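You operate a simulated robot arm through the tools that you are given. There is no shell and no other tool. Be economical: measure what you need, move in short steps, check, and stop when the job is done.

Carry out the task below with a simulated two-armed robot. There is one attempt and no reset: what you move stays moved.

Task
Mill the malt in the hopper at narrow gap and mid feed.
Fine: switch the power on and leave it on; start the mill before opening the gate; close the gate before stopping.
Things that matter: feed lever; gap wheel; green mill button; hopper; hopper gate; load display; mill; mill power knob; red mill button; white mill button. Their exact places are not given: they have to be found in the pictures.

It is judged by the outcome, as a careful person would: the job done as asked, and still so three seconds after it is handed in. It fails if anything else is knocked over, pushed out of place, dropped, spilled or broken.

Robot
Two 7-joint arms with fingered hands on one trunk, on a base that drives. Base frame: it is fixed to the floor where the robot stands at the start and does not move with it; the origin is under the middle of the robot, x ahead of it, y to its left, z up. Units: mm, degrees, N and s.
The left shoulder is at the start at [30, 119, 1119], the right one opposite. With the tool pointing down near the work surface each hand reaches from about 320 to 520 mm from the robot's upright axis, wherever it stands, measured 20 degrees to its own side. Places, roughly: feed lever [800, 100, 1000]; gap wheel [600, 0, 800]; green mill button [600, 200, 1000]; hopper [600, 600, 1000]; hopper gate [500, 500, 1000]; load display [900, 400, 1000]; mill [700, 500, 1100]; mill power knob [600, 100, 600]; red mill button [700, 200, 1000]; white mill button [700, 300, 1000]. Payload 3.8 kg a hand.
The TCP of each hand is the grasp point between the finger pads, 25 mm short of the fingertips. In the tool frame z runs along the fingers and y along their closing line. The gripper opens to 88 mm. The gripper's body begins 29 mm behind the TCP. The gripper is a hand of 4 fingers: y runs from the thumb to the fingers, the wrist lies at [-13, -106, -174] in the tool frame, and closing takes about 1.5 s.
Orientation is told as [roll, pitch, yaw] about the base's x, y, z axes, in that order, counted from this pose: with the fingers straight down and the wrist toward the robot, the tool's x, y and z point along [0, 1, 0], [1, 0, 0] and [0, 0, -1] of the base frame.

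Tools
- The arms move only by the tool apply_moves. It takes "left_rows", "right_rows" or both (then of equal length, played together; a hand with none holds still); each is a list of rows, each a list of 6 numbers: the shift along the tool's x, y, z in units of 20 mm (1.0 is 20 mm), then the turn, a rotation vector about the tool's x, y, z in units of 5 degrees (1.0 is 5 degrees). In form: [[x, y, z, ax, ay, az], ...]. A call has 1 to 20 rows; each row shifts and turns the commanded pose from where the row before left it, along the tool's axes as they then stand. "left_jaw" and "right_jaw" are, for a hand that has rows, the gripper command, from -1 (shut) to 1 (fully open), values between in proportion, set as the call begins (left out, the last holds). A call with a number of a shift or a turn outside -1 to 1 is refused whole. A row lasts 0.2 s, in which the tool goes at most 50 mm and 8.6 degrees; a call with a longer step from one row to the next is refused whole, and so is a gripper value outside its range. Where a pose cannot be reached the arm comes as near as it can. A force on the tool above 70 N (or 10 N above the force at the start of the call, whichever is more), or a blocked arm, ends the call early, and 0.2 s more pass. Each finger travels about 153 mm/s and halts on what it meets, pressing with about 21 N; the grip force reading is that of the motor and also rises with nothing between the fingers. The clock runs only during rows and for 0.2 s after the last one: add rows that do not move to give the fingers time. The reply holds the time, the measured pose of the TCP, the force on the tool along the base axes, the opening and the grip force, in the units named above and with some noise, with the torque about the TCP (base axes, N m) and any sound that the robot's microphone picked up.
- Cameras (640 x 400 px; columns grow to the right, rows downward): "scene" is now at [57.8, 20.1, 1671.6]; the picture's right is [0.26, -0.97, 0.00], its down [-0.70, -0.19, -0.69] and it looks along [0.67, 0.18, -0.72] (base axes); focal length 268 px, centre (320, 200). "left" rides on the left gripper at [-64, -83, -98] in its tool frame; the picture's right is [-0.62, -0.37, 0.69], its down [0.71, -0.63, 0.30] and it looks along [0.32, 0.68, 0.65] (tool axes); focal length 265 px, centre (320, 200). "right" rides on the right gripper at [64, -83, -98] in its tool frame; the picture's right is [-0.62, 0.37, -0.69], its down [-0.71, -0.63, 0.30] and it looks along [-0.32, 0.68, 0.65] (tool axes); focal length 265 px, centre (320, 200).
- capture(camera): a new picture of that camera. The clock stands still meanwhile.
- move_column(by): slides the trunk up (or, below 0, down) by that many mm; the arms and the scene camera ride with it, the base frame stays. It gives what a move gives, with no picture.
- base_move(legs): drives the robot by 1 to 6 legs, each [ahead, left, turn to the left] in mm, mm and degrees, along the robot's own axes; the way and the turn of a leg run together, so that a leg with both is an arc; at most 1500 mm and 180 degrees a leg. The arms and the cameras ride along, it lands a little off, and it stops where it bumps. It gives what a move gives.
- set_fingers(index, middle, ring, thumb_bend, thumb_turn, hand): sets how far each is bent, from 0 (flat) to 1 (curled in); at 0.3 the hand is open as for a grip, at 0.7 the pads meet at the TCP. One left out holds its place. A second passes; each finger stops where it meets its share of the squeeze, and holds until it gets a number again. A gripper value or a shape takes the hand back. It gives what a move gives, with no picture; readings hold the bend of each and the force on the fingers (four entries, about 0 where the hand has none), thumb and palm. thumb_turn goes from beside the hand (0) to across from the fingers (1), as for a grip.
- set_grasp(shape, hand): the hand has 4 fingers and takes this shape, open, in about a second: jaw (thumb against the fingers, like two jaws); tri (thumb and two fingers); tip (a fingertip pinch); poke (one finger out to press); point (the index stretched); flat (the hand flat); cup (the hand cupped); fist (a fist). The gripper value then closes the fingers along that shape, each until it touches; the sizes above hold for jaw. It gives what a move gives, with no picture.
- aim_head(pan, tilt): turns the head with the scene camera to pan (to the left, within 120 degrees either way) and tilt (down, from -29 to 69), counted from straight ahead of the robot. It gives what a move gives.
- measure_at(camera, pixels): for up to 12 pixels [column, row] of the newest picture of that camera ("zoom" is the newest enlarged one), the place [x, y, z] in the base frame of the surface seen there, good to about 2 mm. The clock stands still meanwhile.
- inspect(camera, box): a new picture of the part [left, top, right, bottom] of that camera's present view, enlarged. The clock stands still meanwhile.
- job_done(): hands the job in; it is judged then, once.

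Go step by step. Measure first, check grasps and placings, and put right what went wrong. The budget is 80 turns and 78 pictures, counting those below and the enlarged ones. Unless the task says otherwise, let go and move clear before handing in, and close with one line.

The tools are called after ">>>" as a command line: name --argument value ..., lists and objects as JSON in quotes. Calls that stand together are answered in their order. apply_moves: Moves the arms, as the interface text tells. Its arguments: {"type":"object","properties":{"left_rows":{"type":"array"},"left_jaw":{"type":"number"},"right_rows":{"type":"array"},"right_jaw":{"type":"number"}},"required":[]} The other tools are called the same way: move_column (by) slides the trunk up or down; set_grasp (shape, hand) gives the hand a shape; set_fingers (index, middle, ring, thumb_bend, thumb_turn, hand) moves the fingers one by one; base_move (legs) drives the base; aim_head (pan, tilt) turns the head that bears the scene camera; capture (camera) takes a picture; measure_at (camera, pixels) gives the place of the surface under pixels of a picture; inspect (camera, box) takes an enlarged picture of a part of a camera's view; job_done () hands the job in.

At the start:

```text
t: 0.0
left_ee_pos: [468.6, 353.4, 1258.9]
left_orientation: [-0.1, 0.0, 0.0]
left_wrist_force: [-0.1, -0.1, 0.4]
left_torque: [0.01, -0.01, 0.01]
left_gripper_width: 87.6
left_finger_force: 0.0
left_shape: jaw
left_bend: [0.3, 0.3, 0.3, 0.3, 0.98]
left_finger forces: [0.0, 0.0, 0.0, 0.0, 0.0, 0.0]
right_ee_pos: [425.6, -55.6, 1253.1]
right_orientation: [0.0, 0.0, -0.1]
right_wrist_force: [-0.2, 0.3, -0.5]
right_torque: [0.01, -0.01, -0.03]
right_gripper_width: 87.7
right_finger_force: 0.0
right_shape: jaw
right_bend: [0.3, 0.3, 0.3, 0.3, 0.98]
right_finger forces: [0.0, 0.0, 0.0, 0.0, 0.0, 0.1]
trunk travel left (down, up): [-275.0, 315.0]
robot x, y, heading: [-1.7, 4.8, -0.2]
head pan, tilt: [15.0, 46.2]
```

scene: 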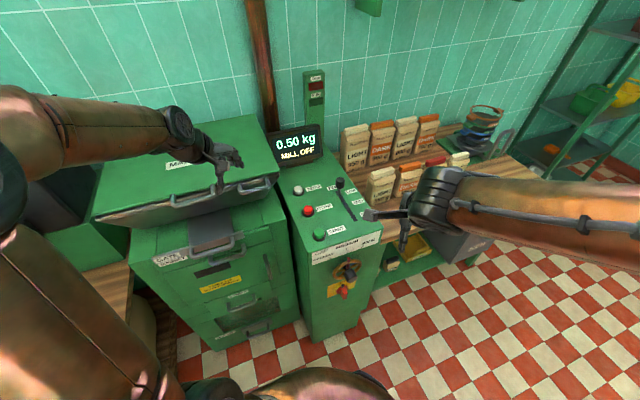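
right: 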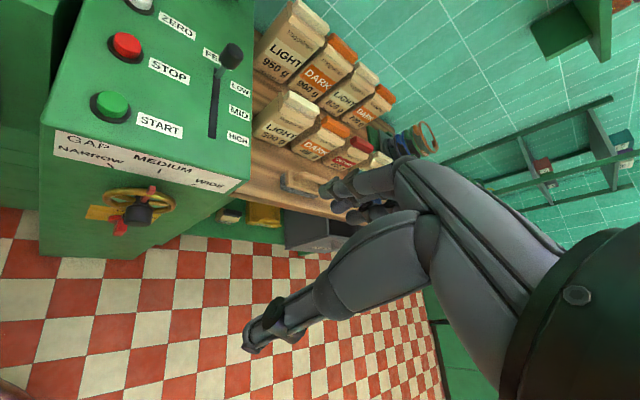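
left: 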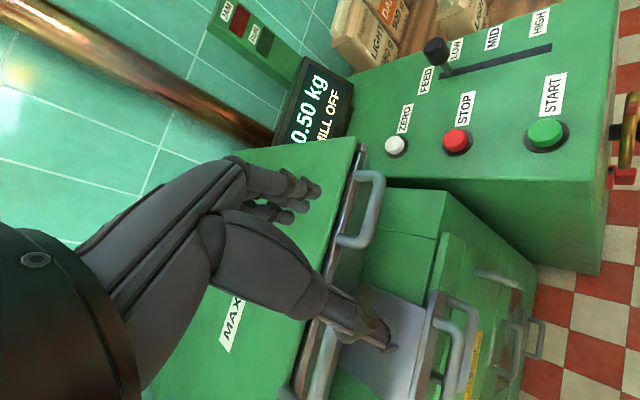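

The pictures show the control box with buttons (white, red, green), feed lever, gap wheel on the front face and a red power knob below. I'll enlarge and measure.

>>> inspect --camera "scene" --box '[260, 120, 420, 320]'

>>> inspect --camera "scene" --box '[80, 110, 310, 350]'

>>> inspect --camera "right" --box '[40, 0, 260, 250]'

>>> measure_at --camera "right" --pixels '[[110, 102], [126, 45], [231, 55], [213, 130], [138, 212], [121, 229], [152, 190], [172, 205], [105, 200], [108, 165], [164, 170], [205, 183]]'

>>> measure_at --camera "scene" --pixels '[[299, 190], [307, 211], [319, 233], [340, 182], [363, 216], [345, 270], [343, 291], [240, 240], [215, 250], [265, 185], [250, 330], [190, 200]]'

```text
2.00 times, centred on (340, 220) of scene
```

zoom: 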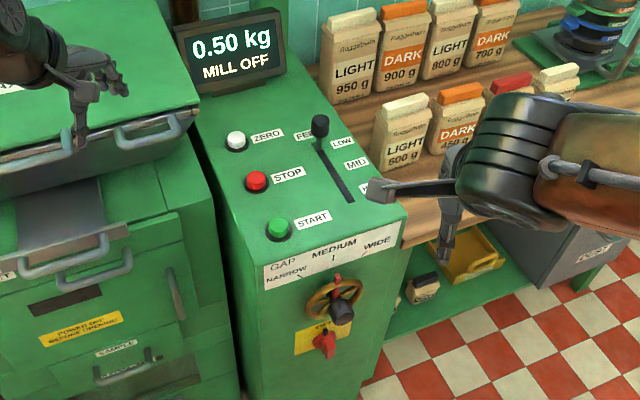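

```text
1.67 times, centred on (195, 230) of scene
```

zoom: 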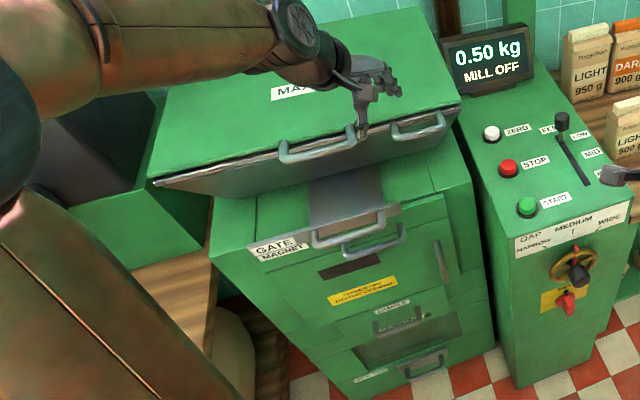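

```text
1.60 times, centred on (150, 125) of right
```

zoom: 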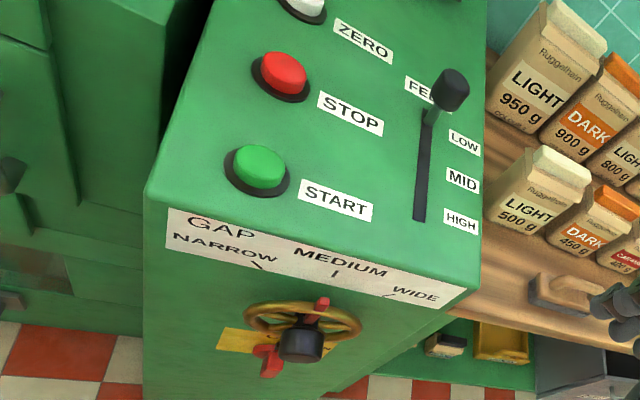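

```text
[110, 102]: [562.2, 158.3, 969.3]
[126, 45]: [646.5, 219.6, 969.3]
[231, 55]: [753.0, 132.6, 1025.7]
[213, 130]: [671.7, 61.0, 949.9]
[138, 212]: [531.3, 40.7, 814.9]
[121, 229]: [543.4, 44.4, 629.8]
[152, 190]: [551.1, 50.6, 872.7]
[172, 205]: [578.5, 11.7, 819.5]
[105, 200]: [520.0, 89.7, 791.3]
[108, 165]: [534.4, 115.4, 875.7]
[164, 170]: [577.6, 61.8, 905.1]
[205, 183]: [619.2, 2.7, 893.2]
```

```text
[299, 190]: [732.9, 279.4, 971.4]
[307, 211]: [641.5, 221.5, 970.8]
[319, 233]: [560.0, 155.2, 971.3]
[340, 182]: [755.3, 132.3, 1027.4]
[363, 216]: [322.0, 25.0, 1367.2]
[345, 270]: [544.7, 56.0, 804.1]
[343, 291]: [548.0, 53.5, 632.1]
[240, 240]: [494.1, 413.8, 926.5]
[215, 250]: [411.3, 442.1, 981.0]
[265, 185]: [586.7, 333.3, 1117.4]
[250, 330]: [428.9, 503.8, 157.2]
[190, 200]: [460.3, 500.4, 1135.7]
```

The lever, buttons and wheel are located; now I enlarge details of gate, display, and wheel/knob.

>>> inspect --camera "scene" --box '[150, 170, 290, 270]'

>>> inspect --camera "left" --box '[200, 0, 360, 120]'

>>> inspect --camera "right" --box '[40, 130, 240, 255]'

>>> inspect --camera "left" --box '[380, 180, 560, 400]'

>>> measure_at --camera "left" --pixels '[[438, 71], [447, 68], [549, 47], [456, 50], [493, 38], [540, 24], [410, 320], [465, 330], [480, 300], [450, 360], [370, 290], [500, 275]]'

```text
4.00 times, centred on (220, 220) of scene
```

zoom: 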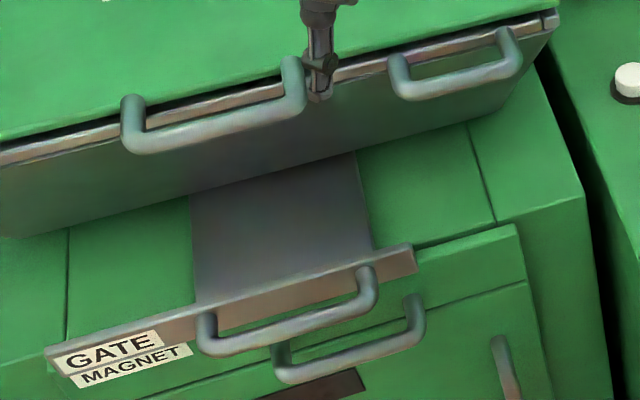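

```text
3.33 times, centred on (280, 60) of left
```

zoom: 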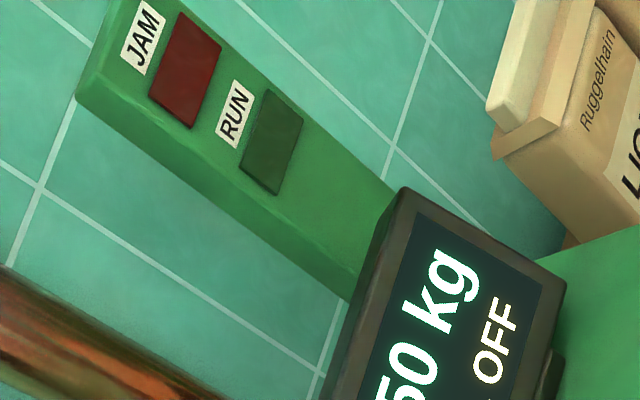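

```text
3.20 times, centred on (140, 192) of right
```

zoom: 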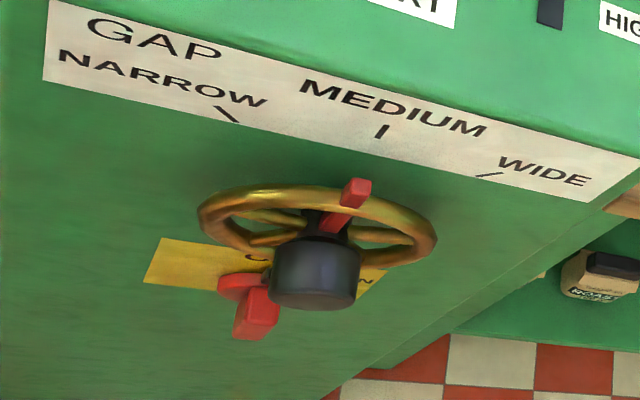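

```text
1.82 times, centred on (470, 290) of left
```

zoom: 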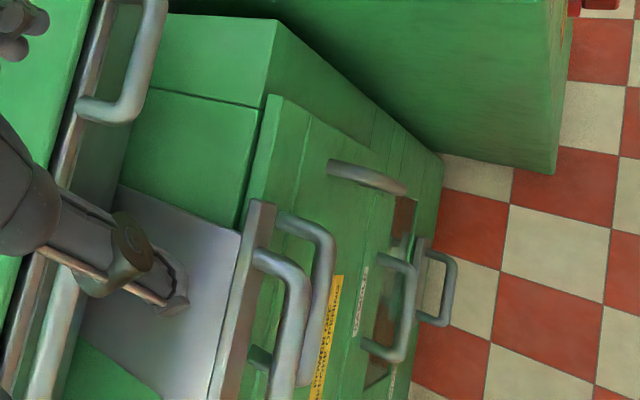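

```text
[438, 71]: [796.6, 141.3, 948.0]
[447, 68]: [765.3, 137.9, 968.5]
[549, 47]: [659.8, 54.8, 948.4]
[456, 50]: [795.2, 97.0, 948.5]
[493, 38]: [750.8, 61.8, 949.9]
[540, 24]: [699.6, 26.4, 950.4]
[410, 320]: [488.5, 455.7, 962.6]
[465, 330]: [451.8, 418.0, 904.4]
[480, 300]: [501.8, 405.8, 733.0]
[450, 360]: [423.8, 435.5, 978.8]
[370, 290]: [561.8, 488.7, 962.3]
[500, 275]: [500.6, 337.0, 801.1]
```

The mill faces roughly (-0.8,-0.6), so I'll turn the robot 36° left to face it square and shift right so the control box lies before the right arm.

>>> base_move --legs '[[0, 0, 36], [0, -130, 0]]'

>>> aim_head --pan -10 --tilt 55

>>> capture --camera "scene"

>>> capture --camera "right"

```text
t: 3.0
left_ee_pos: [241.9, 460.4, 1258.3]
left_orientation: [0.1, 0.0, 36.8]
left_wrist_force: [0.4, 0.2, -0.2]
left_torque: [0.01, -0.01, -0.02]
left_gripper_width: 87.5
left_finger_force: 0.0
left_shape: jaw
left_bend: [0.3, 0.3, 0.3, 0.3, 0.98]
left_finger forces: [0.1, 0.0, 0.0, 0.0, 0.0, 0.0]
right_ee_pos: [452.3, 105.4, 1253.7]
right_orientation: [0.0, 0.0, 36.9]
right_wrist_force: [-0.7, -0.3, -0.2]
right_torque: [-0.01, -0.02, 0.03]
right_gripper_width: 87.6
right_finger_force: 0.1
right_shape: jaw
right_bend: [0.3, 0.3, 0.3, 0.3, 0.98]
right_finger forces: [0.0, 0.0, 0.1, 0.0, 0.0, 0.0]
trunk travel left (down, up): [-275.0, 315.0]
robot x, y, heading: [76.3, -103.9, 36.8]
head pan, tilt: [15.0, 46.2]
```

```text
t: 3.9
left_ee_pos: [240.9, 459.4, 1258.9]
left_orientation: [0.0, -0.1, 36.7]
left_wrist_force: [-0.7, 0.2, 0.6]
left_torque: [-0.02, -0.02, -0.01]
left_gripper_width: 87.4
left_finger_force: 0.1
left_shape: jaw
left_bend: [0.3, 0.3, 0.3, 0.3, 0.98]
left_finger forces: [0.0, 0.1, 0.0, 0.0, 0.0, 0.1]
right_ee_pos: [450.9, 105.9, 1254.3]
right_orientation: [0.0, -0.1, 36.8]
right_wrist_force: [0.5, -0.3, 0.4]
right_torque: [0.0, -0.02, -0.03]
right_gripper_width: 87.6
right_finger_force: 0.1
right_shape: jaw
right_bend: [0.3, 0.3, 0.3, 0.3, 0.98]
right_finger forces: [0.0, 0.0, 0.1, 0.0, 0.1, 0.1]
trunk travel left (down, up): [-275.0, 315.0]
robot x, y, heading: [76.5, -104.4, 36.8]
head pan, tilt: [-10.0, 55.0]
```

```text
67 pictures are left
```

scene: 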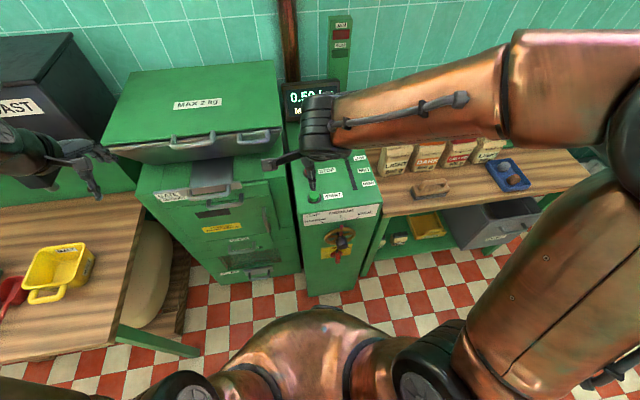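

```text
66 pictures are left
```

right: 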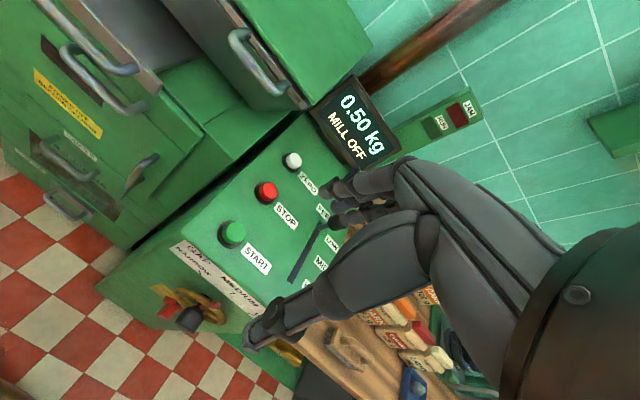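

>>> inspect --camera "scene" --box '[300, 195, 390, 275]'

>>> measure_at --camera "scene" --pixels '[[338, 252], [342, 240], [345, 229], [327, 240], [357, 240], [320, 220], [312, 225], [368, 225], [320, 280], [327, 251], [338, 258], [334, 248]]'

>>> inspect --camera "scene" --box '[130, 120, 290, 220]'

```text
5.00 times, centred on (345, 235) of scene
```

zoom: 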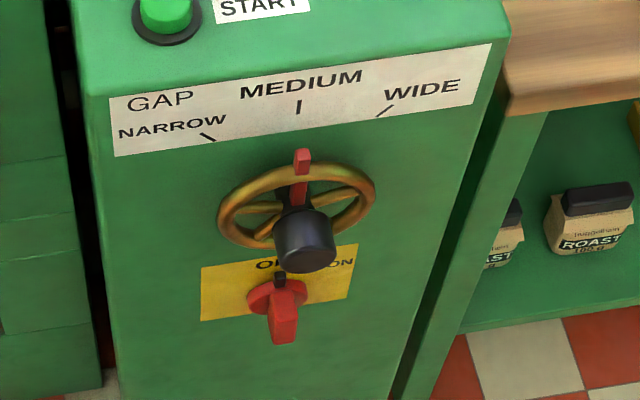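

```text
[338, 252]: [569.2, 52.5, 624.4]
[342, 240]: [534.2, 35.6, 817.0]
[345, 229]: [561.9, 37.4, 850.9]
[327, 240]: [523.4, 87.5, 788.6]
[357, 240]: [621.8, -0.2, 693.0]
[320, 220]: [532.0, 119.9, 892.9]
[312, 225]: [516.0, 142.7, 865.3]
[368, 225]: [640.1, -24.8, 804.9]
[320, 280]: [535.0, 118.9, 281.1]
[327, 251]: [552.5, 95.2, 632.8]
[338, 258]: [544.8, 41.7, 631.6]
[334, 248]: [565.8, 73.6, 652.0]
```

```text
4.00 times, centred on (210, 170) of scene
```

zoom: 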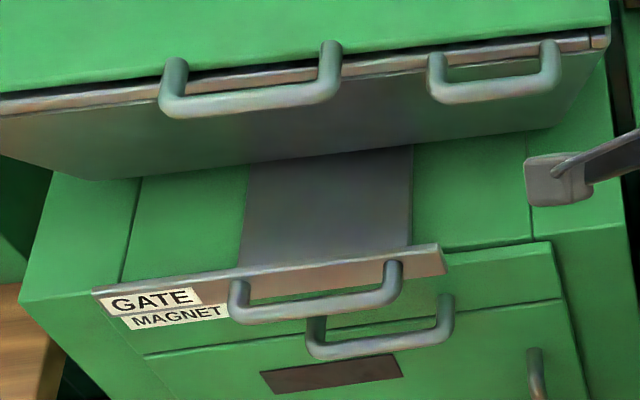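

The gap pointer is at MEDIUM (zoom 302,160); the power knob is partly hidden by the wheel. I'll retract and tilt the right hand, then lower the trunk to look at knob and wheel straight on.

>>> apply_moves --right_rows '[[0, -1, 0, 0, 0, 0], [0, -1, 0, 0, 0, 0], [0, -1, 0, 0, 0, 0], [0, -1, 0, 0, 0, 0], [0, -1, 0, 0, 0, 0], [0, 0, 0, -1, 0, 0], [0, 0, 0, -1, 0, 0], [0, 0, 0, -1, 0, 0], [0, 0, 0, -1, 0, 0], [0, 0, 0, -1, 0, 0], [0, 0, 0, -1, 0, 0], [0, 0, 0, -1, 0, 0], [0, 0, 0, -1, 0, 0], [0, 0, 0, -1, 0, 0]]'

>>> measure_at --camera "scene" --pixels '[[100, 230], [60, 260], [30, 120], [130, 300], [20, 55]]'

```text
t: 6.9
left_ee_pos: [242.2, 459.5, 1258.4]
left_orientation: [0.0, 0.0, 36.7]
left_wrist_force: [-0.8, -0.8, -0.6]
left_torque: [0.0, -0.04, 0.01]
left_gripper_width: 87.5
left_finger_force: 0.0
left_shape: jaw
left_bend: [0.3, 0.3, 0.3, 0.3, 0.98]
left_finger forces: [0.1, 0.1, 0.0, 0.0, 0.0, 0.0]
right_ee_pos: [390.7, 132.9, 1303.9]
right_orientation: [-0.1, -45.0, 36.7]
right_wrist_force: [-0.2, -0.2, 0.0]
right_torque: [0.02, 0.0, 0.0]
right_gripper_width: 87.8
right_finger_force: 0.0
right_shape: jaw
right_bend: [0.3, 0.3, 0.3, 0.3, 0.98]
right_finger forces: [0.0, 0.0, 0.0, 0.0, 0.0, 0.0]
right hand out of reach, approached as far as the arm can: row 7, 8, 9, 10, 11, 12, 13, 14
trunk travel left (down, up): [-275.0, 315.0]
robot x, y, heading: [80.1, -107.5, 36.5]
head pan, tilt: [-10.0, 55.0]
```

```text
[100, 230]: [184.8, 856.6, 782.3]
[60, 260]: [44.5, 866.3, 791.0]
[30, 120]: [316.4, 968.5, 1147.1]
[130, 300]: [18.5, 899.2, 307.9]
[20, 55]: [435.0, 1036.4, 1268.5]
```

The right hand is near its limit so folded; the left is clear of the table (z 782 at y≈860). Lowering the trunk.

>>> move_column --by -270

>>> capture --camera "scene"

>>> capture --camera "right"

```text
t: 9.7
left_ee_pos: [241.9, 458.3, 989.0]
left_orientation: [0.0, 0.0, 36.9]
left_wrist_force: [0.5, 0.1, 0.4]
left_torque: [0.01, -0.01, 0.03]
left_gripper_width: 87.9
left_finger_force: 0.1
left_shape: jaw
left_bend: [0.3, 0.3, 0.3, 0.3, 0.98]
left_finger forces: [0.0, 0.0, 0.1, 0.1, 0.0, 0.0]
right_ee_pos: [391.3, 132.0, 1035.1]
right_orientation: [0.0, -44.9, 36.8]
right_wrist_force: [0.2, -0.8, -0.8]
right_torque: [-0.01, -0.05, 0.03]
right_gripper_width: 87.7
right_finger_force: 0.1
right_shape: jaw
right_bend: [0.3, 0.3, 0.3, 0.3, 0.98]
right_finger forces: [0.0, 0.1, 0.0, 0.1, 0.1, 0.1]
trunk travel left (down, up): [-5.0, 585.0]
robot x, y, heading: [78.2, -106.5, 36.7]
head pan, tilt: [-10.0, 55.0]
```

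```text
63 pictures are left
```

scene: 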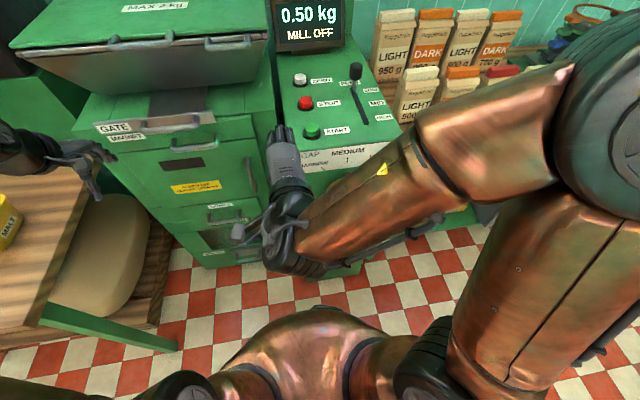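

```text
62 pictures are left
```

right: 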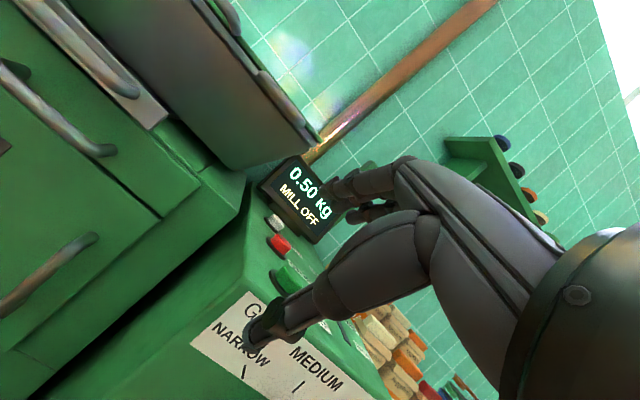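

I'll bring the right hand down and to the right, in front of the knob, for a look.

>>> apply_moves --right_rows '[[-0.5, -0.95, 0.65, 0, 0, 0], [-0.5, -0.95, 0.65, 0, 0, 0], [-0.5, -0.95, 0.65, 0, 0, 0], [-0.5, -0.95, 0.65, 0, 0, 0], [-0.5, -0.95, 0.65, 0, 0, 0], [-0.5, -0.95, 0.65, 0, 0, 0], [-0.5, -0.9, 0.85, 0, 0, 0], [-0.5, -0.9, 0.85, 0, 0, 0], [-0.5, -0.9, 0.85, 0, 0, 0], [-0.5, -0.9, 0.85, 0, 0, 0], [-0.5, -0.9, 0.85, 0, 0, 0], [-0.5, -0.9, 0.85, 0, 0, 0], [-0.5, -0.9, 0.85, 0, 0, 0]]'

>>> capture --camera "right"

>>> capture --camera "scene"

```text
t: 12.5
left_ee_pos: [240.9, 460.1, 989.1]
left_orientation: [0.0, 0.0, 36.8]
left_wrist_force: [0.6, 0.4, 0.5]
left_torque: [0.03, -0.02, -0.02]
left_gripper_width: 87.5
left_finger_force: 0.0
left_shape: jaw
left_bend: [0.3, 0.3, 0.3, 0.3, 0.98]
left_finger forces: [0.0, 0.0, 0.0, 0.0, 0.1, 0.1]
right_ee_pos: [445.0, 95.0, 738.0]
right_orientation: [-0.4, -44.9, 36.7]
right_wrist_force: [-1.1, 0.3, -0.5]
right_torque: [0.03, -0.01, 0.05]
right_gripper_width: 87.6
right_finger_force: 0.0
right_shape: jaw
right_bend: [0.3, 0.3, 0.3, 0.3, 0.98]
right_finger forces: [0.1, 0.0, 0.0, 0.0, 0.0, 0.1]
right hand out of reach, approached as far as the arm can: row 1, 2, 3, 4, 5, 6, 12, 13
trunk travel left (down, up): [-5.0, 585.0]
robot x, y, heading: [82.5, -103.6, 36.9]
head pan, tilt: [-10.0, 55.0]
```

```text
61 pictures are left
```

right: 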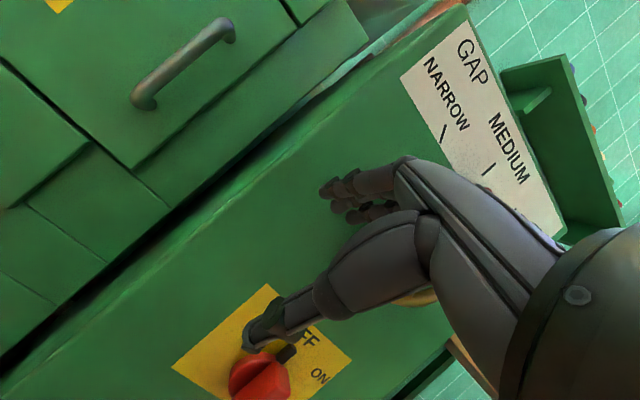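

```text
60 pictures are left
```

scene: 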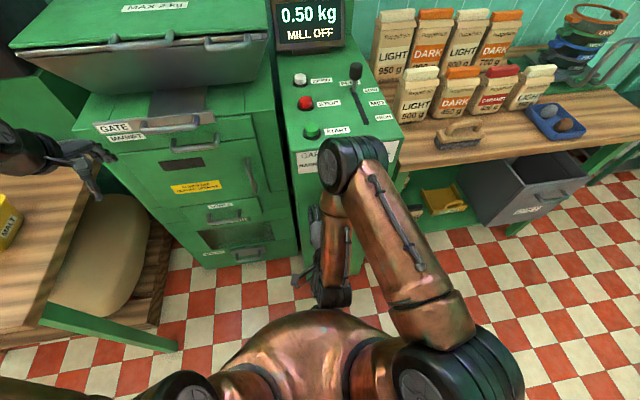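

>>> inspect --camera "right" --box '[160, 270, 368, 400]'

>>> measure_at --camera "right" --pixels '[[262, 372], [285, 354], [274, 381], [250, 392], [320, 377], [309, 339], [200, 360], [272, 290], [345, 360]]'

```text
3.08 times, centred on (264, 335) of right
```

zoom: 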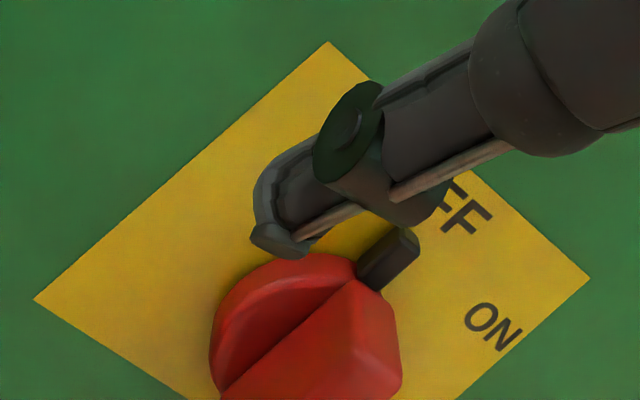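

```text
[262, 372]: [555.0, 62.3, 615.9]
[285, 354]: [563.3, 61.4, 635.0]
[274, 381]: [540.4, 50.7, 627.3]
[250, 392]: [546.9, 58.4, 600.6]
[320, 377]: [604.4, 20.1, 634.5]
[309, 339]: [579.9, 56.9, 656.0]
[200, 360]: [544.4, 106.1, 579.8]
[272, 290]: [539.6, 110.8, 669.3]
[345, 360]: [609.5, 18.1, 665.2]
```

The knob's black pointer is upright at OFF (zoom 390,258) with ON to its right, so it turns clockwise; centre ≈ f 500, z≈615. I'll level the right hand to point forward and shift to knob height.

>>> apply_moves --right_rows '[[0, -0.5, -0.5, -1, 0, 0], [0, -0.5, -0.5, -1, 0, 0], [0, -0.5, -0.5, -1, 0, 0], [0, 0, 0, -1, 0, 0], [0, 0, 0, -1, 0, 0], [0, 0, 0, -1, 0, 0], [0, 0, 0, -1, 0, 0], [0, 0, 0, -1, 0, 0], [0, 0, 0, -1, 0, 0], [-0.8, -0.8, 0, 0, 0, 0], [-0.8, -0.8, 0, 0, 0, 0], [-0.8, -0.8, 0, 0, 0, 0], [-0.8, -0.8, 0, 0, 0, 0], [-0.8, -0.8, 0, 0, 0, 0]]'

```text
t: 13.2
left_ee_pos: [238.9, 456.8, 991.1]
left_orientation: [0.0, -0.1, 36.6]
left_wrist_force: [-0.3, 0.2, -0.1]
left_torque: [-0.02, 0.02, -0.04]
left_gripper_width: 87.9
left_finger_force: 0.1
left_shape: jaw
left_bend: [0.3, 0.3, 0.3, 0.3, 0.98]
left_finger forces: [0.0, 0.0, 0.0, 0.0, 0.1, 0.0]
right_ee_pos: [461.7, 134.8, 750.1]
right_orientation: [-0.4, -55.3, 37.5]
right_wrist_force: [-39.0, -33.1, 11.3]
right_torque: [1.31, -1.7, -0.31]
right_gripper_width: 85.3
right_finger_force: 0.0
right_shape: jaw
right_bend: [0.31, 0.3, 0.28, 0.3, 0.98]
right_finger forces: [28.4, 11.0, 11.3, 0.0, 0.0, 0.0]
right hand out of reach, approached as far as the arm can: row 1, 2, 3
trunk travel left (down, up): [-5.0, 585.0]
robot x, y, heading: [77.2, -107.1, 36.7]
head pan, tilt: [-10.0, 55.0]
stopped in row 3 (right hand): the force on the tool passed its limit at 80 N (the readings are from after the stop); the commanded pose is now the measured one
```

The fingers touched the box face because the arm is too folded to stay back; commanded pose is reset. I'll back the base off for room and check nothing changed.

>>> base_move --legs '[[-130, 0, 0]]'

>>> apply_moves --right_rows '[[0, 0, 0, -1, 0, 0], [0, 0, 0, -1, 0, 0], [0, 0, 0, -1, 0, 0], [0, 0, 0, -1, 0, 0], [0, 0, 0, -1, 0, 0], [0, 0, 0, -1, 0, 0], [0, 0, 0, -1, 0, 0], [-0.8, -0.8, 0, 0, 0, 0], [-0.8, -0.8, 0, 0, 0, 0], [-0.8, -0.8, 0, 0, 0, 0], [-0.8, -0.8, 0, 0, 0, 0], [-0.8, -0.8, 0, 0, 0, 0], [-0.8, -0.8, 0, 0, 0, 0], [-0.8, -0.8, 0, 0, 0, 0]]'

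>>> capture --camera "scene"

```text
t: 14.5
left_ee_pos: [133.2, 377.5, 988.5]
left_orientation: [-0.1, -0.1, 36.8]
left_wrist_force: [0.3, 0.3, -0.1]
left_torque: [0.0, -0.01, -0.01]
left_gripper_width: 87.7
left_finger_force: 0.1
left_shape: jaw
left_bend: [0.3, 0.3, 0.3, 0.3, 0.98]
left_finger forces: [0.0, 0.0, 0.0, 0.0, 0.0, 0.0]
right_ee_pos: [359.4, 57.8, 749.6]
right_orientation: [-0.4, -55.4, 37.3]
right_wrist_force: [0.4, -0.1, 0.5]
right_torque: [0.03, 0.0, 0.02]
right_gripper_width: 87.8
right_finger_force: 0.2
right_shape: jaw
right_bend: [0.3, 0.3, 0.3, 0.3, 0.98]
right_finger forces: [0.1, 0.1, 0.0, 0.1, 0.0, 0.0]
trunk travel left (down, up): [-5.0, 585.0]
robot x, y, heading: [-30.4, -188.2, 37.0]
head pan, tilt: [-10.0, 55.0]
```

```text
t: 17.5
left_ee_pos: [133.6, 378.5, 987.7]
left_orientation: [-0.1, -0.1, 36.7]
left_wrist_force: [0.5, 0.8, 0.5]
left_torque: [-0.01, -0.01, 0.0]
left_gripper_width: 87.9
left_finger_force: 0.0
left_shape: jaw
left_bend: [0.3, 0.3, 0.3, 0.3, 0.98]
left_finger forces: [0.0, 0.0, 0.1, 0.0, 0.1, 0.0]
right_ee_pos: [459.0, 150.1, 674.9]
right_orientation: [-104.3, -89.1, 140.4]
right_wrist_force: [-0.7, -0.3, 0.1]
right_torque: [0.01, 0.01, 0.02]
right_gripper_width: 87.7
right_finger_force: 0.1
right_shape: jaw
right_bend: [0.3, 0.3, 0.3, 0.3, 0.98]
right_finger forces: [0.0, 0.0, 0.0, 0.0, 0.1, 0.1]
right hand out of reach, approached as far as the arm can: row 1, 2, 3, 4, 5, 6, 7, 9, 10, 11, 12, 13, 14
trunk travel left (down, up): [-5.0, 585.0]
robot x, y, heading: [-31.2, -185.7, 36.6]
head pan, tilt: [-10.0, 55.0]
```

```text
58 pictures are left
```

scene: 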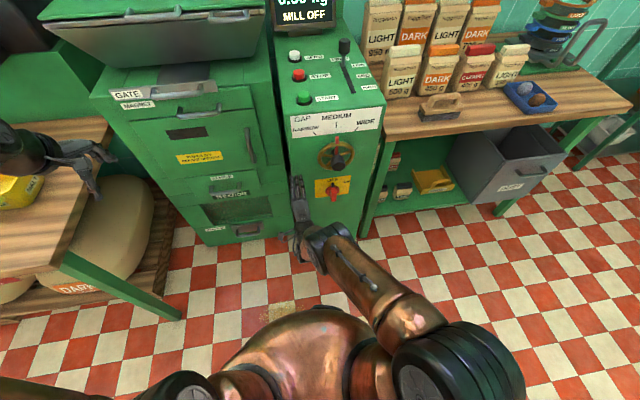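

The arm can't comfortably point straight forward down here (TCP went to f≈594 instead of 458). I'll go back to a 45° tilt, which suits a poking finger, and shape the hand to poke.

>>> apply_moves --right_rows '[[0, 0, 0, 1, 0, 0], [0, 0, 0, 1, 0, 0], [0, 0, 0, 1, 0, 0], [0, 0, 0, 1, 0, 0], [0, 0, 0, 1, 0, 0], [0, 0, 0, 1, 0, 0], [0, 0, 0, 1, 0, 0], [0, 0, 0, 1, 0, 0], [0, 0, 0, 1, 0, 0], [0, 0, 0, 0, 0, 0], [0, 0, 0, 0, 0, 0]]'

>>> set_grasp --hand "right" --shape "poke"

>>> capture --camera "scene"

>>> capture --camera "right"

```text
t: 19.0
left_ee_pos: [130.6, 376.1, 991.1]
left_orientation: [0.1, -0.2, 36.8]
left_wrist_force: [-0.5, 0.4, -1.0]
left_torque: [0.01, 0.02, 0.0]
left_gripper_width: 87.9
left_finger_force: 0.0
left_shape: jaw
left_bend: [0.3, 0.3, 0.3, 0.3, 0.98]
left_finger forces: [0.0, 0.1, 0.0, 0.0, 0.0, 0.1]
right_ee_pos: [446.3, 160.5, 674.6]
right_orientation: [-0.4, -58.3, 37.8]
right_wrist_force: [-32.6, -25.6, 10.8]
right_torque: [1.07, -1.84, -0.94]
right_gripper_width: 85.7
right_finger_force: 0.0
right_shape: jaw
right_bend: [0.3, 0.3, 0.23, 0.3, 0.98]
right_finger forces: [0.0, 14.1, 28.5, 0.0, 0.1, 0.0]
right hand out of reach, approached as far as the arm can: row 1, 2
trunk travel left (down, up): [-5.0, 585.0]
robot x, y, heading: [-33.1, -185.0, 36.8]
head pan, tilt: [-10.0, 55.0]
stopped in row 7 (right hand): the force on the tool passed its limit at 76 N (the readings are from after the stop); the commanded pose is now the measured one
```

```text
t: 19.9
left_ee_pos: [133.8, 378.3, 988.1]
left_orientation: [-0.1, 0.1, 36.8]
left_wrist_force: [0.4, -0.5, 0.0]
left_torque: [-0.01, -0.03, 0.01]
left_gripper_width: 87.5
left_finger_force: 0.2
left_shape: jaw
left_bend: [0.3, 0.3, 0.3, 0.3, 0.98]
left_finger forces: [0.0, 0.1, 0.0, 0.0, 0.0, 0.1]
right_ee_pos: [451.1, 162.0, 672.4]
right_orientation: [-0.4, -58.1, 37.5]
right_wrist_force: [0.8, 0.0, 0.1]
right_torque: [-0.01, -0.01, 0.01]
right_gripper_width: 0.0
right_finger_force: 0.0
right_shape: poke
right_bend: [0.7, 0.7, 0.99, 1.0, 1.0]
right_finger forces: [0.1, 0.0, 0.0, 0.0, 0.0, 0.0]
trunk travel left (down, up): [-5.0, 585.0]
robot x, y, heading: [-32.0, -187.0, 36.7]
head pan, tilt: [-10.0, 55.0]
```

```text
57 pictures are left
```

scene: 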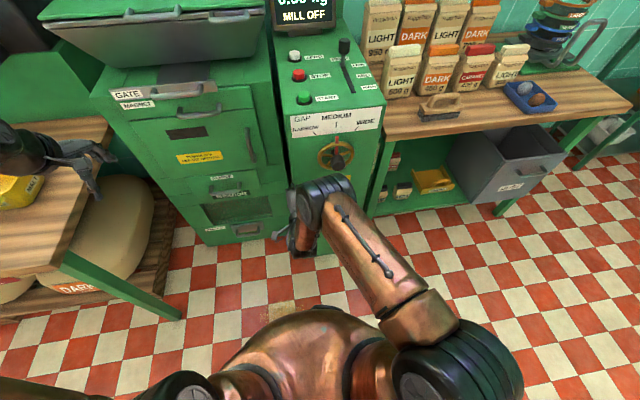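

```text
56 pictures are left
```

right: 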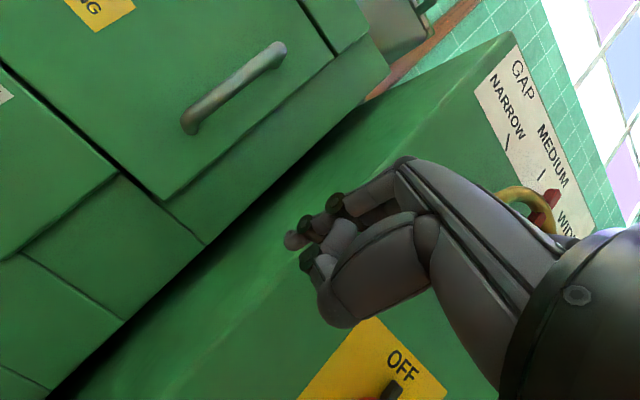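

>>> measure_at --camera "right" --pixels '[[292, 241], [325, 215], [335, 310], [260, 250], [310, 360], [200, 300], [395, 388], [375, 330], [515, 200], [553, 195], [530, 36], [100, 385]]'

```text
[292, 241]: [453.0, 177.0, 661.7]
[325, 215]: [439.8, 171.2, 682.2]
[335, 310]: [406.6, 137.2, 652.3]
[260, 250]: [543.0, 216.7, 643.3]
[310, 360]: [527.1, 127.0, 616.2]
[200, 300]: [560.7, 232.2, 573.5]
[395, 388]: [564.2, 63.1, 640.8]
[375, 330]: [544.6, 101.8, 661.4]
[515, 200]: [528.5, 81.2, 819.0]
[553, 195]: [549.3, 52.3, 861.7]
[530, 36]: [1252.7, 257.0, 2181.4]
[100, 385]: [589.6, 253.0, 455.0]
```

The box's left face is at lateral ≈−20, so the hand is touching near its left edge. Poke tip sits ~25 mm past the TCP. I'll back off, then move right and down toward the left flank of the knob's bar.

>>> apply_moves --right_rows '[[0, -0.5, -0.8, 0, 0, 0], [0, -0.5, -0.8, 0, 0, 0], [-0.8, 0, 0, 0, 0, 0], [-0.8, 0, 0, 0, 0, 0], [-0.8, 0, 0, 0, 0, 0], [-0.8, 0, 0, 0, 0, 0], [-0.8, 0, 0, 0, 0, 0], [-0.8, 0, 0, 0, 0, 0], [-0.8, 0, 0, 0, 0, 0], [0, -0.6, 0.4, 0, 0, 0], [0, -0.6, 0.4, 0, 0, 0]]'

>>> capture --camera "right"

```text
t: 22.3
left_ee_pos: [134.7, 378.4, 989.5]
left_orientation: [0.0, 0.0, 36.8]
left_wrist_force: [-0.4, 0.2, 0.2]
left_torque: [0.03, 0.02, 0.0]
left_gripper_width: 87.9
left_finger_force: 0.0
left_shape: jaw
left_bend: [0.3, 0.3, 0.3, 0.3, 0.98]
left_finger forces: [0.1, 0.1, 0.1, 0.0, 0.0, 0.0]
right_ee_pos: [425.1, 135.4, 648.9]
right_orientation: [-1.0, -58.1, 37.5]
right_wrist_force: [-0.5, -0.6, 0.1]
right_torque: [0.0, -0.01, 0.0]
right_gripper_width: 0.0
right_finger_force: 0.1
right_shape: poke
right_bend: [0.7, 0.7, 0.99, 1.0, 1.0]
right_finger forces: [0.1, 0.1, 0.0, 0.1, 0.1, 0.1]
right hand out of reach, approached as far as the arm can: row 3, 4, 5, 6, 7, 8, 9, 10
trunk travel left (down, up): [-5.0, 585.0]
robot x, y, heading: [-26.7, -187.9, 36.7]
head pan, tilt: [-10.0, 55.0]
```

```text
55 pictures are left
```

right: 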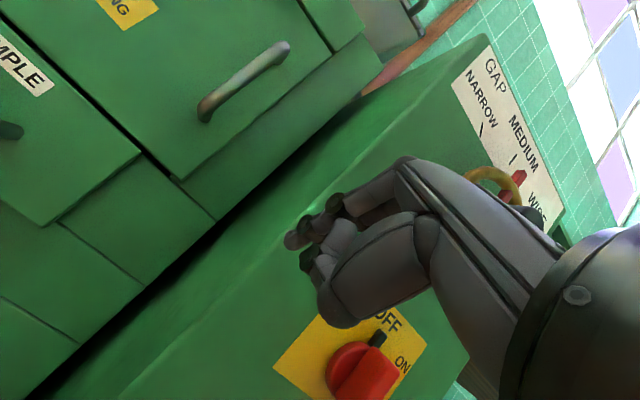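

Rightward motion is at the arm's limit here, so I'll ease the tilt to about 40°, and let the base bring the hand sideways to the knob.

>>> apply_moves --right_rows '[[0.5, 0, 0, 1, 0, 0], [0.5, 0, 0, 1, 0, 0], [0, 0, 0, 1, 0, 0], [0, 0, 0, 0.6, 0, 0]]'

>>> base_move --legs '[[0, -135, 0]]'

>>> capture --camera "right"

>>> capture --camera "scene"

```text
t: 23.3
left_ee_pos: [133.9, 378.1, 988.0]
left_orientation: [-0.1, 0.0, 36.7]
left_wrist_force: [-0.4, -0.4, 0.0]
left_torque: [0.01, 0.0, -0.02]
left_gripper_width: 87.7
left_finger_force: 0.1
left_shape: jaw
left_bend: [0.3, 0.3, 0.3, 0.3, 0.98]
left_finger forces: [0.0, 0.1, 0.0, 0.1, 0.0, 0.0]
right_ee_pos: [412.9, 150.1, 649.4]
right_orientation: [-0.4, -40.1, 37.3]
right_wrist_force: [0.3, 0.4, 0.4]
right_torque: [0.02, 0.03, 0.0]
right_gripper_width: 0.0
right_finger_force: 0.0
right_shape: poke
right_bend: [0.7, 0.7, 0.99, 1.0, 1.0]
right_finger forces: [0.0, 0.0, 0.0, 0.0, 0.0, 0.1]
trunk travel left (down, up): [-5.0, 585.0]
robot x, y, heading: [-36.4, -184.9, 36.7]
head pan, tilt: [-10.0, 55.0]
```

```text
t: 24.6
left_ee_pos: [215.6, 269.6, 989.9]
left_orientation: [0.0, 0.0, 36.8]
left_wrist_force: [0.0, -0.2, 0.6]
left_torque: [-0.02, 0.02, 0.02]
left_gripper_width: 87.9
left_finger_force: 0.0
left_shape: jaw
left_bend: [0.3, 0.3, 0.3, 0.3, 0.98]
left_finger forces: [0.0, 0.0, 0.1, 0.1, 0.0, 0.0]
right_ee_pos: [494.1, 43.3, 649.5]
right_orientation: [-0.2, -40.1, 37.2]
right_wrist_force: [-0.4, -0.2, 0.2]
right_torque: [-0.01, 0.02, 0.01]
right_gripper_width: 0.0
right_finger_force: 0.1
right_shape: poke
right_bend: [0.7, 0.7, 0.99, 1.0, 1.0]
right_finger forces: [0.0, 0.0, 0.0, 0.0, 0.0, 0.0]
trunk travel left (down, up): [-5.0, 585.0]
robot x, y, heading: [48.7, -293.9, 36.9]
head pan, tilt: [-10.0, 55.0]
```

```text
54 pictures are left
```

right: 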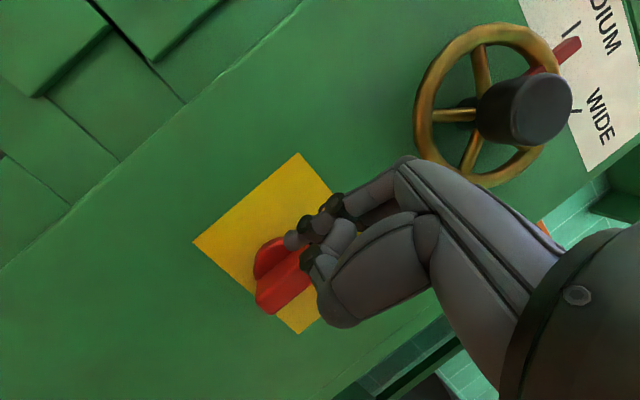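

```text
53 pictures are left
```

scene: 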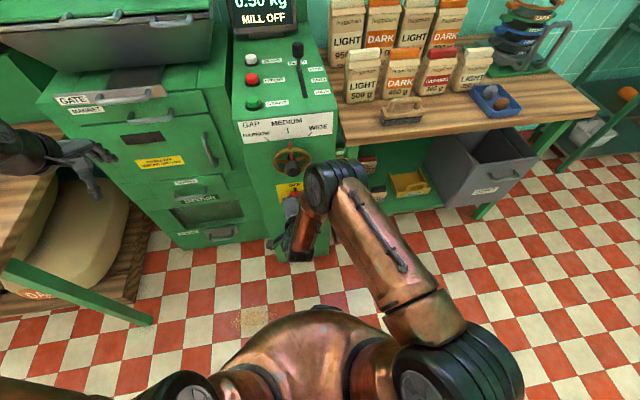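

Now the knob and wheel are plainly visible. Measuring the knob's bar, the fingertip, and the wheel.

>>> inspect --camera "right" --box '[180, 150, 380, 340]'

>>> measure_at --camera "right" --pixels '[[263, 304], [277, 306], [300, 262], [262, 265], [280, 240], [262, 292], [291, 241], [298, 155], [195, 243], [300, 333], [290, 280], [275, 290]]'

>>> measure_at --camera "right" --pixels '[[568, 48], [540, 70], [540, 105], [425, 110], [490, 28], [550, 60], [495, 178], [480, 70], [450, 115], [465, 155], [572, 26], [574, 110]]'

```text
2.11 times, centred on (280, 245) of right
```

zoom: 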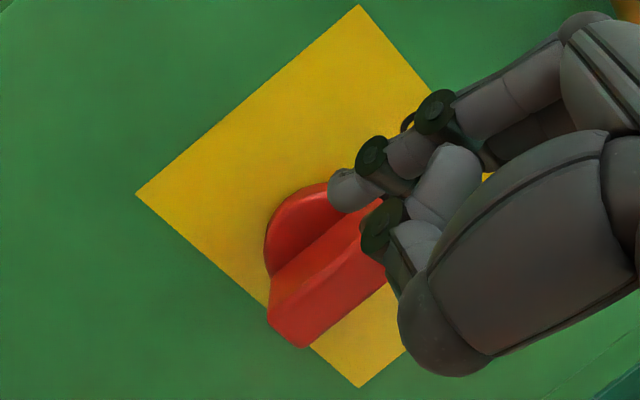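

```text
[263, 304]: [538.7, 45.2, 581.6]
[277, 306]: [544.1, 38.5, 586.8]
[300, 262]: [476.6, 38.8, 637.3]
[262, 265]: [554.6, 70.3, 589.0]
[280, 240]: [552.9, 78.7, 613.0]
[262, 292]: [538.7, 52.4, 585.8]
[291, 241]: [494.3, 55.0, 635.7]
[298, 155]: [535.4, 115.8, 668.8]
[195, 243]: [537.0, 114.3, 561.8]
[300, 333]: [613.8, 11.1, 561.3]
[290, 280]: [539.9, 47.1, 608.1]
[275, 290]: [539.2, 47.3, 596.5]
```

```text
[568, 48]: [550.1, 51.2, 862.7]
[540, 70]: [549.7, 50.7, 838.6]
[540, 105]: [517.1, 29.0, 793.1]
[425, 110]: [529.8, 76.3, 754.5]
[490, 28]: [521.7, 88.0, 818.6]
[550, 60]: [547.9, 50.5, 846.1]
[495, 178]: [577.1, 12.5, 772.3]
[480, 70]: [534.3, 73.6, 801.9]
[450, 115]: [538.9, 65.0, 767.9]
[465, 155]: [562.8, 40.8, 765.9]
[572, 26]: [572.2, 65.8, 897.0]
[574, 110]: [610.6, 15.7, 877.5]
```

Knob centre ≈ lateral −293, z 615; bar z 582–648, face F≈460. I advance the tip beside the bar's top left flank and push right.

>>> apply_moves --right_rows '[[0, 0.86, 0.46, 0, 0, 0], [0, 0.86, 0.46, 0, 0, 0], [-0.4, 0, 0, 0, 0, 0], [-0.4, 0, 0, 0, 0, 0], [-0.4, 0, 0, 0, 0, 0], [-0.4, 0, 0, 0, 0, 0]]'

>>> inspect --camera "right" --box '[180, 150, 380, 340]'

```text
t: 26.0
left_ee_pos: [214.6, 270.6, 989.2]
left_orientation: [0.1, 0.0, 36.8]
left_wrist_force: [-0.5, 0.3, -0.6]
left_torque: [-0.04, 0.01, 0.02]
left_gripper_width: 87.5
left_finger_force: 0.0
left_shape: jaw
left_bend: [0.3, 0.3, 0.3, 0.3, 0.98]
left_finger forces: [0.1, 0.0, 0.0, 0.1, 0.0, 0.0]
right_ee_pos: [543.6, 38.7, 658.1]
right_orientation: [-0.2, -40.2, 37.3]
right_wrist_force: [0.3, -0.7, -0.3]
right_torque: [0.0, 0.0, -0.01]
right_gripper_width: 0.0
right_finger_force: 0.1
right_shape: poke
right_bend: [0.7, 0.7, 0.99, 1.0, 1.0]
right_finger forces: [0.1, 0.0, 0.1, 0.0, 0.0, 0.0]
trunk travel left (down, up): [-5.0, 585.0]
robot x, y, heading: [47.9, -294.0, 36.8]
head pan, tilt: [-10.0, 55.0]
```

```text
2.11 times, centred on (280, 245) of right
```

zoom: 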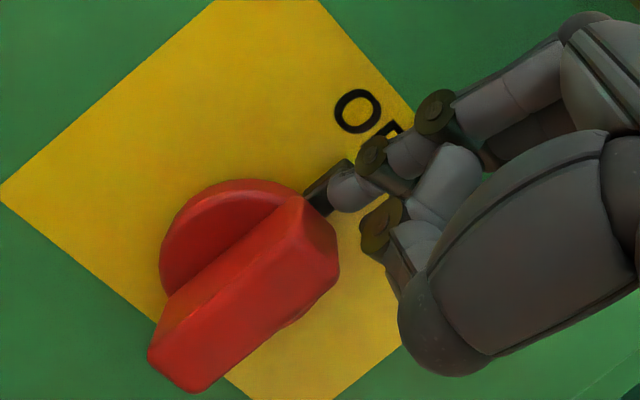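

The tip slid over the bar's upper end without contact (zoom 345,185). I measure the bar's top.

>>> measure_at --camera "zoom" --pixels '[[295, 205], [325, 240], [330, 270], [345, 190], [316, 196], [160, 345], [195, 385], [250, 265]]'

```text
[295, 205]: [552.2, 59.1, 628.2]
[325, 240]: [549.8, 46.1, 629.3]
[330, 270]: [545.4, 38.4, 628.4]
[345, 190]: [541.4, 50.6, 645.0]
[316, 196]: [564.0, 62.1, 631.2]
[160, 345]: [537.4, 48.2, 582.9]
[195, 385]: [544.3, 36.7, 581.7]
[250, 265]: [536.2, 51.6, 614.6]
```

Bar's top is only z≈630, centre z≈606. Back left 30 mm, down 22, then push right.

>>> apply_moves --right_rows '[[0.75, 0, 0, 0, 0, 0], [0.75, 0, 0, 0, 0, 0], [0, -0.2, 0.55, 0, 0, 0], [0, -0.2, 0.55, 0, 0, 0], [-0.4, 0, 0, 0, 0, 0], [-0.4, 0, 0, 0, 0, 0], [-0.4, 0, 0, 0, 0, 0], [-0.4, 0, 0, 0, 0, 0], [-0.4, 0, 0, 0, 0, 0]]'

>>> inspect --camera "right" --box '[180, 150, 380, 340]'

```text
t: 28.0
left_ee_pos: [212.3, 271.8, 989.5]
left_orientation: [0.0, 0.1, 36.8]
left_wrist_force: [-0.4, -0.2, 1.0]
left_torque: [0.01, 0.0, 0.02]
left_gripper_width: 87.8
left_finger_force: 0.1
left_shape: jaw
left_bend: [0.3, 0.3, 0.3, 0.3, 0.98]
left_finger forces: [0.0, 0.0, 0.1, 0.1, 0.0, 0.1]
right_ee_pos: [555.3, 41.6, 639.8]
right_orientation: [-0.5, -40.6, 37.1]
right_wrist_force: [-10.1, 4.6, 19.8]
right_torque: [0.49, 0.0, 0.33]
right_gripper_width: 0.0
right_finger_force: 0.0
right_shape: poke
right_bend: [0.7, 0.7, 0.99, 1.0, 1.0]
right_finger forces: [21.9, 7.2, 0.0, 0.1, 0.0, 0.0]
trunk travel left (down, up): [-5.0, 585.0]
robot x, y, heading: [48.4, -291.3, 36.5]
head pan, tilt: [-10.0, 55.0]
```

```text
2.11 times, centred on (280, 245) of right
```

zoom: 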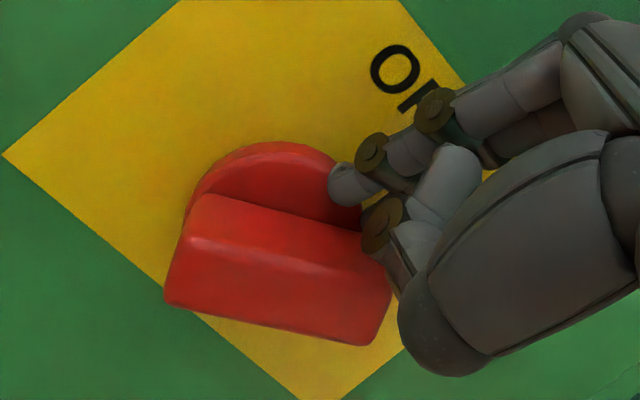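

The knob has rotated about 60–70° clockwise with 22 N resisting. I'll back off and view it.

>>> apply_moves --right_rows '[[0, 0.3, -0.4, 0, 0, 0], [0.3, -0.8, -0.7, 0, 0, 0], [0.5, -0.8, -0.7, 0, 0, 0], [0.5, 0, -0.5, 0, 0, 0]]'

>>> inspect --camera "right" --box '[200, 130, 400, 320]'

>>> measure_at --camera "zoom" --pixels '[[320, 200], [200, 250], [260, 300], [300, 250]]'

>>> capture --camera "scene"

```text
t: 29.0
left_ee_pos: [213.5, 271.5, 987.1]
left_orientation: [0.1, 0.0, 36.8]
left_wrist_force: [-0.2, -0.4, -0.7]
left_torque: [0.02, 0.03, 0.0]
left_gripper_width: 87.6
left_finger_force: 0.1
left_shape: jaw
left_bend: [0.3, 0.3, 0.3, 0.3, 0.98]
left_finger forces: [0.0, 0.0, 0.0, 0.0, 0.1, 0.1]
right_ee_pos: [500.7, 27.3, 654.7]
right_orientation: [-0.3, -40.1, 37.3]
right_wrist_force: [-0.1, -0.2, -0.4]
right_torque: [-0.03, -0.02, 0.03]
right_gripper_width: 0.1
right_finger_force: 0.0
right_shape: poke
right_bend: [0.7, 0.7, 0.99, 1.0, 1.0]
right_finger forces: [0.1, 0.1, 0.0, 0.0, 0.0, 0.1]
trunk travel left (down, up): [-5.0, 585.0]
robot x, y, heading: [46.9, -291.4, 36.8]
head pan, tilt: [-10.0, 55.0]
```

```text
2.11 times, centred on (300, 225) of right
```

zoom: 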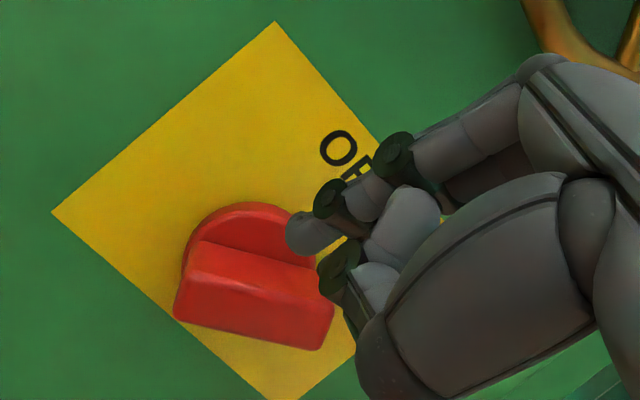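

```text
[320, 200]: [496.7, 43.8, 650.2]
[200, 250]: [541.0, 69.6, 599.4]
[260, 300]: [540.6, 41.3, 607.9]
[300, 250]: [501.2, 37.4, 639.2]
```

```text
48 pictures are left
```

scene: 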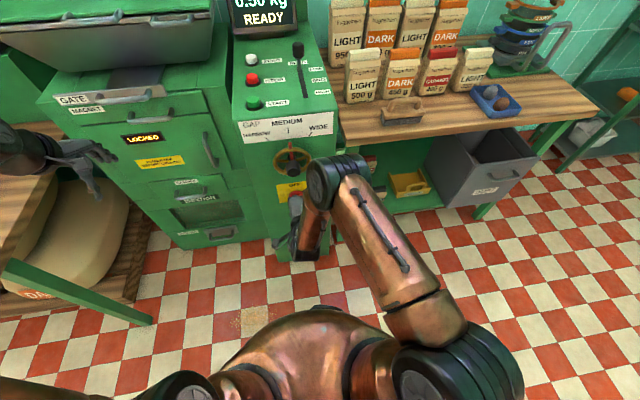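

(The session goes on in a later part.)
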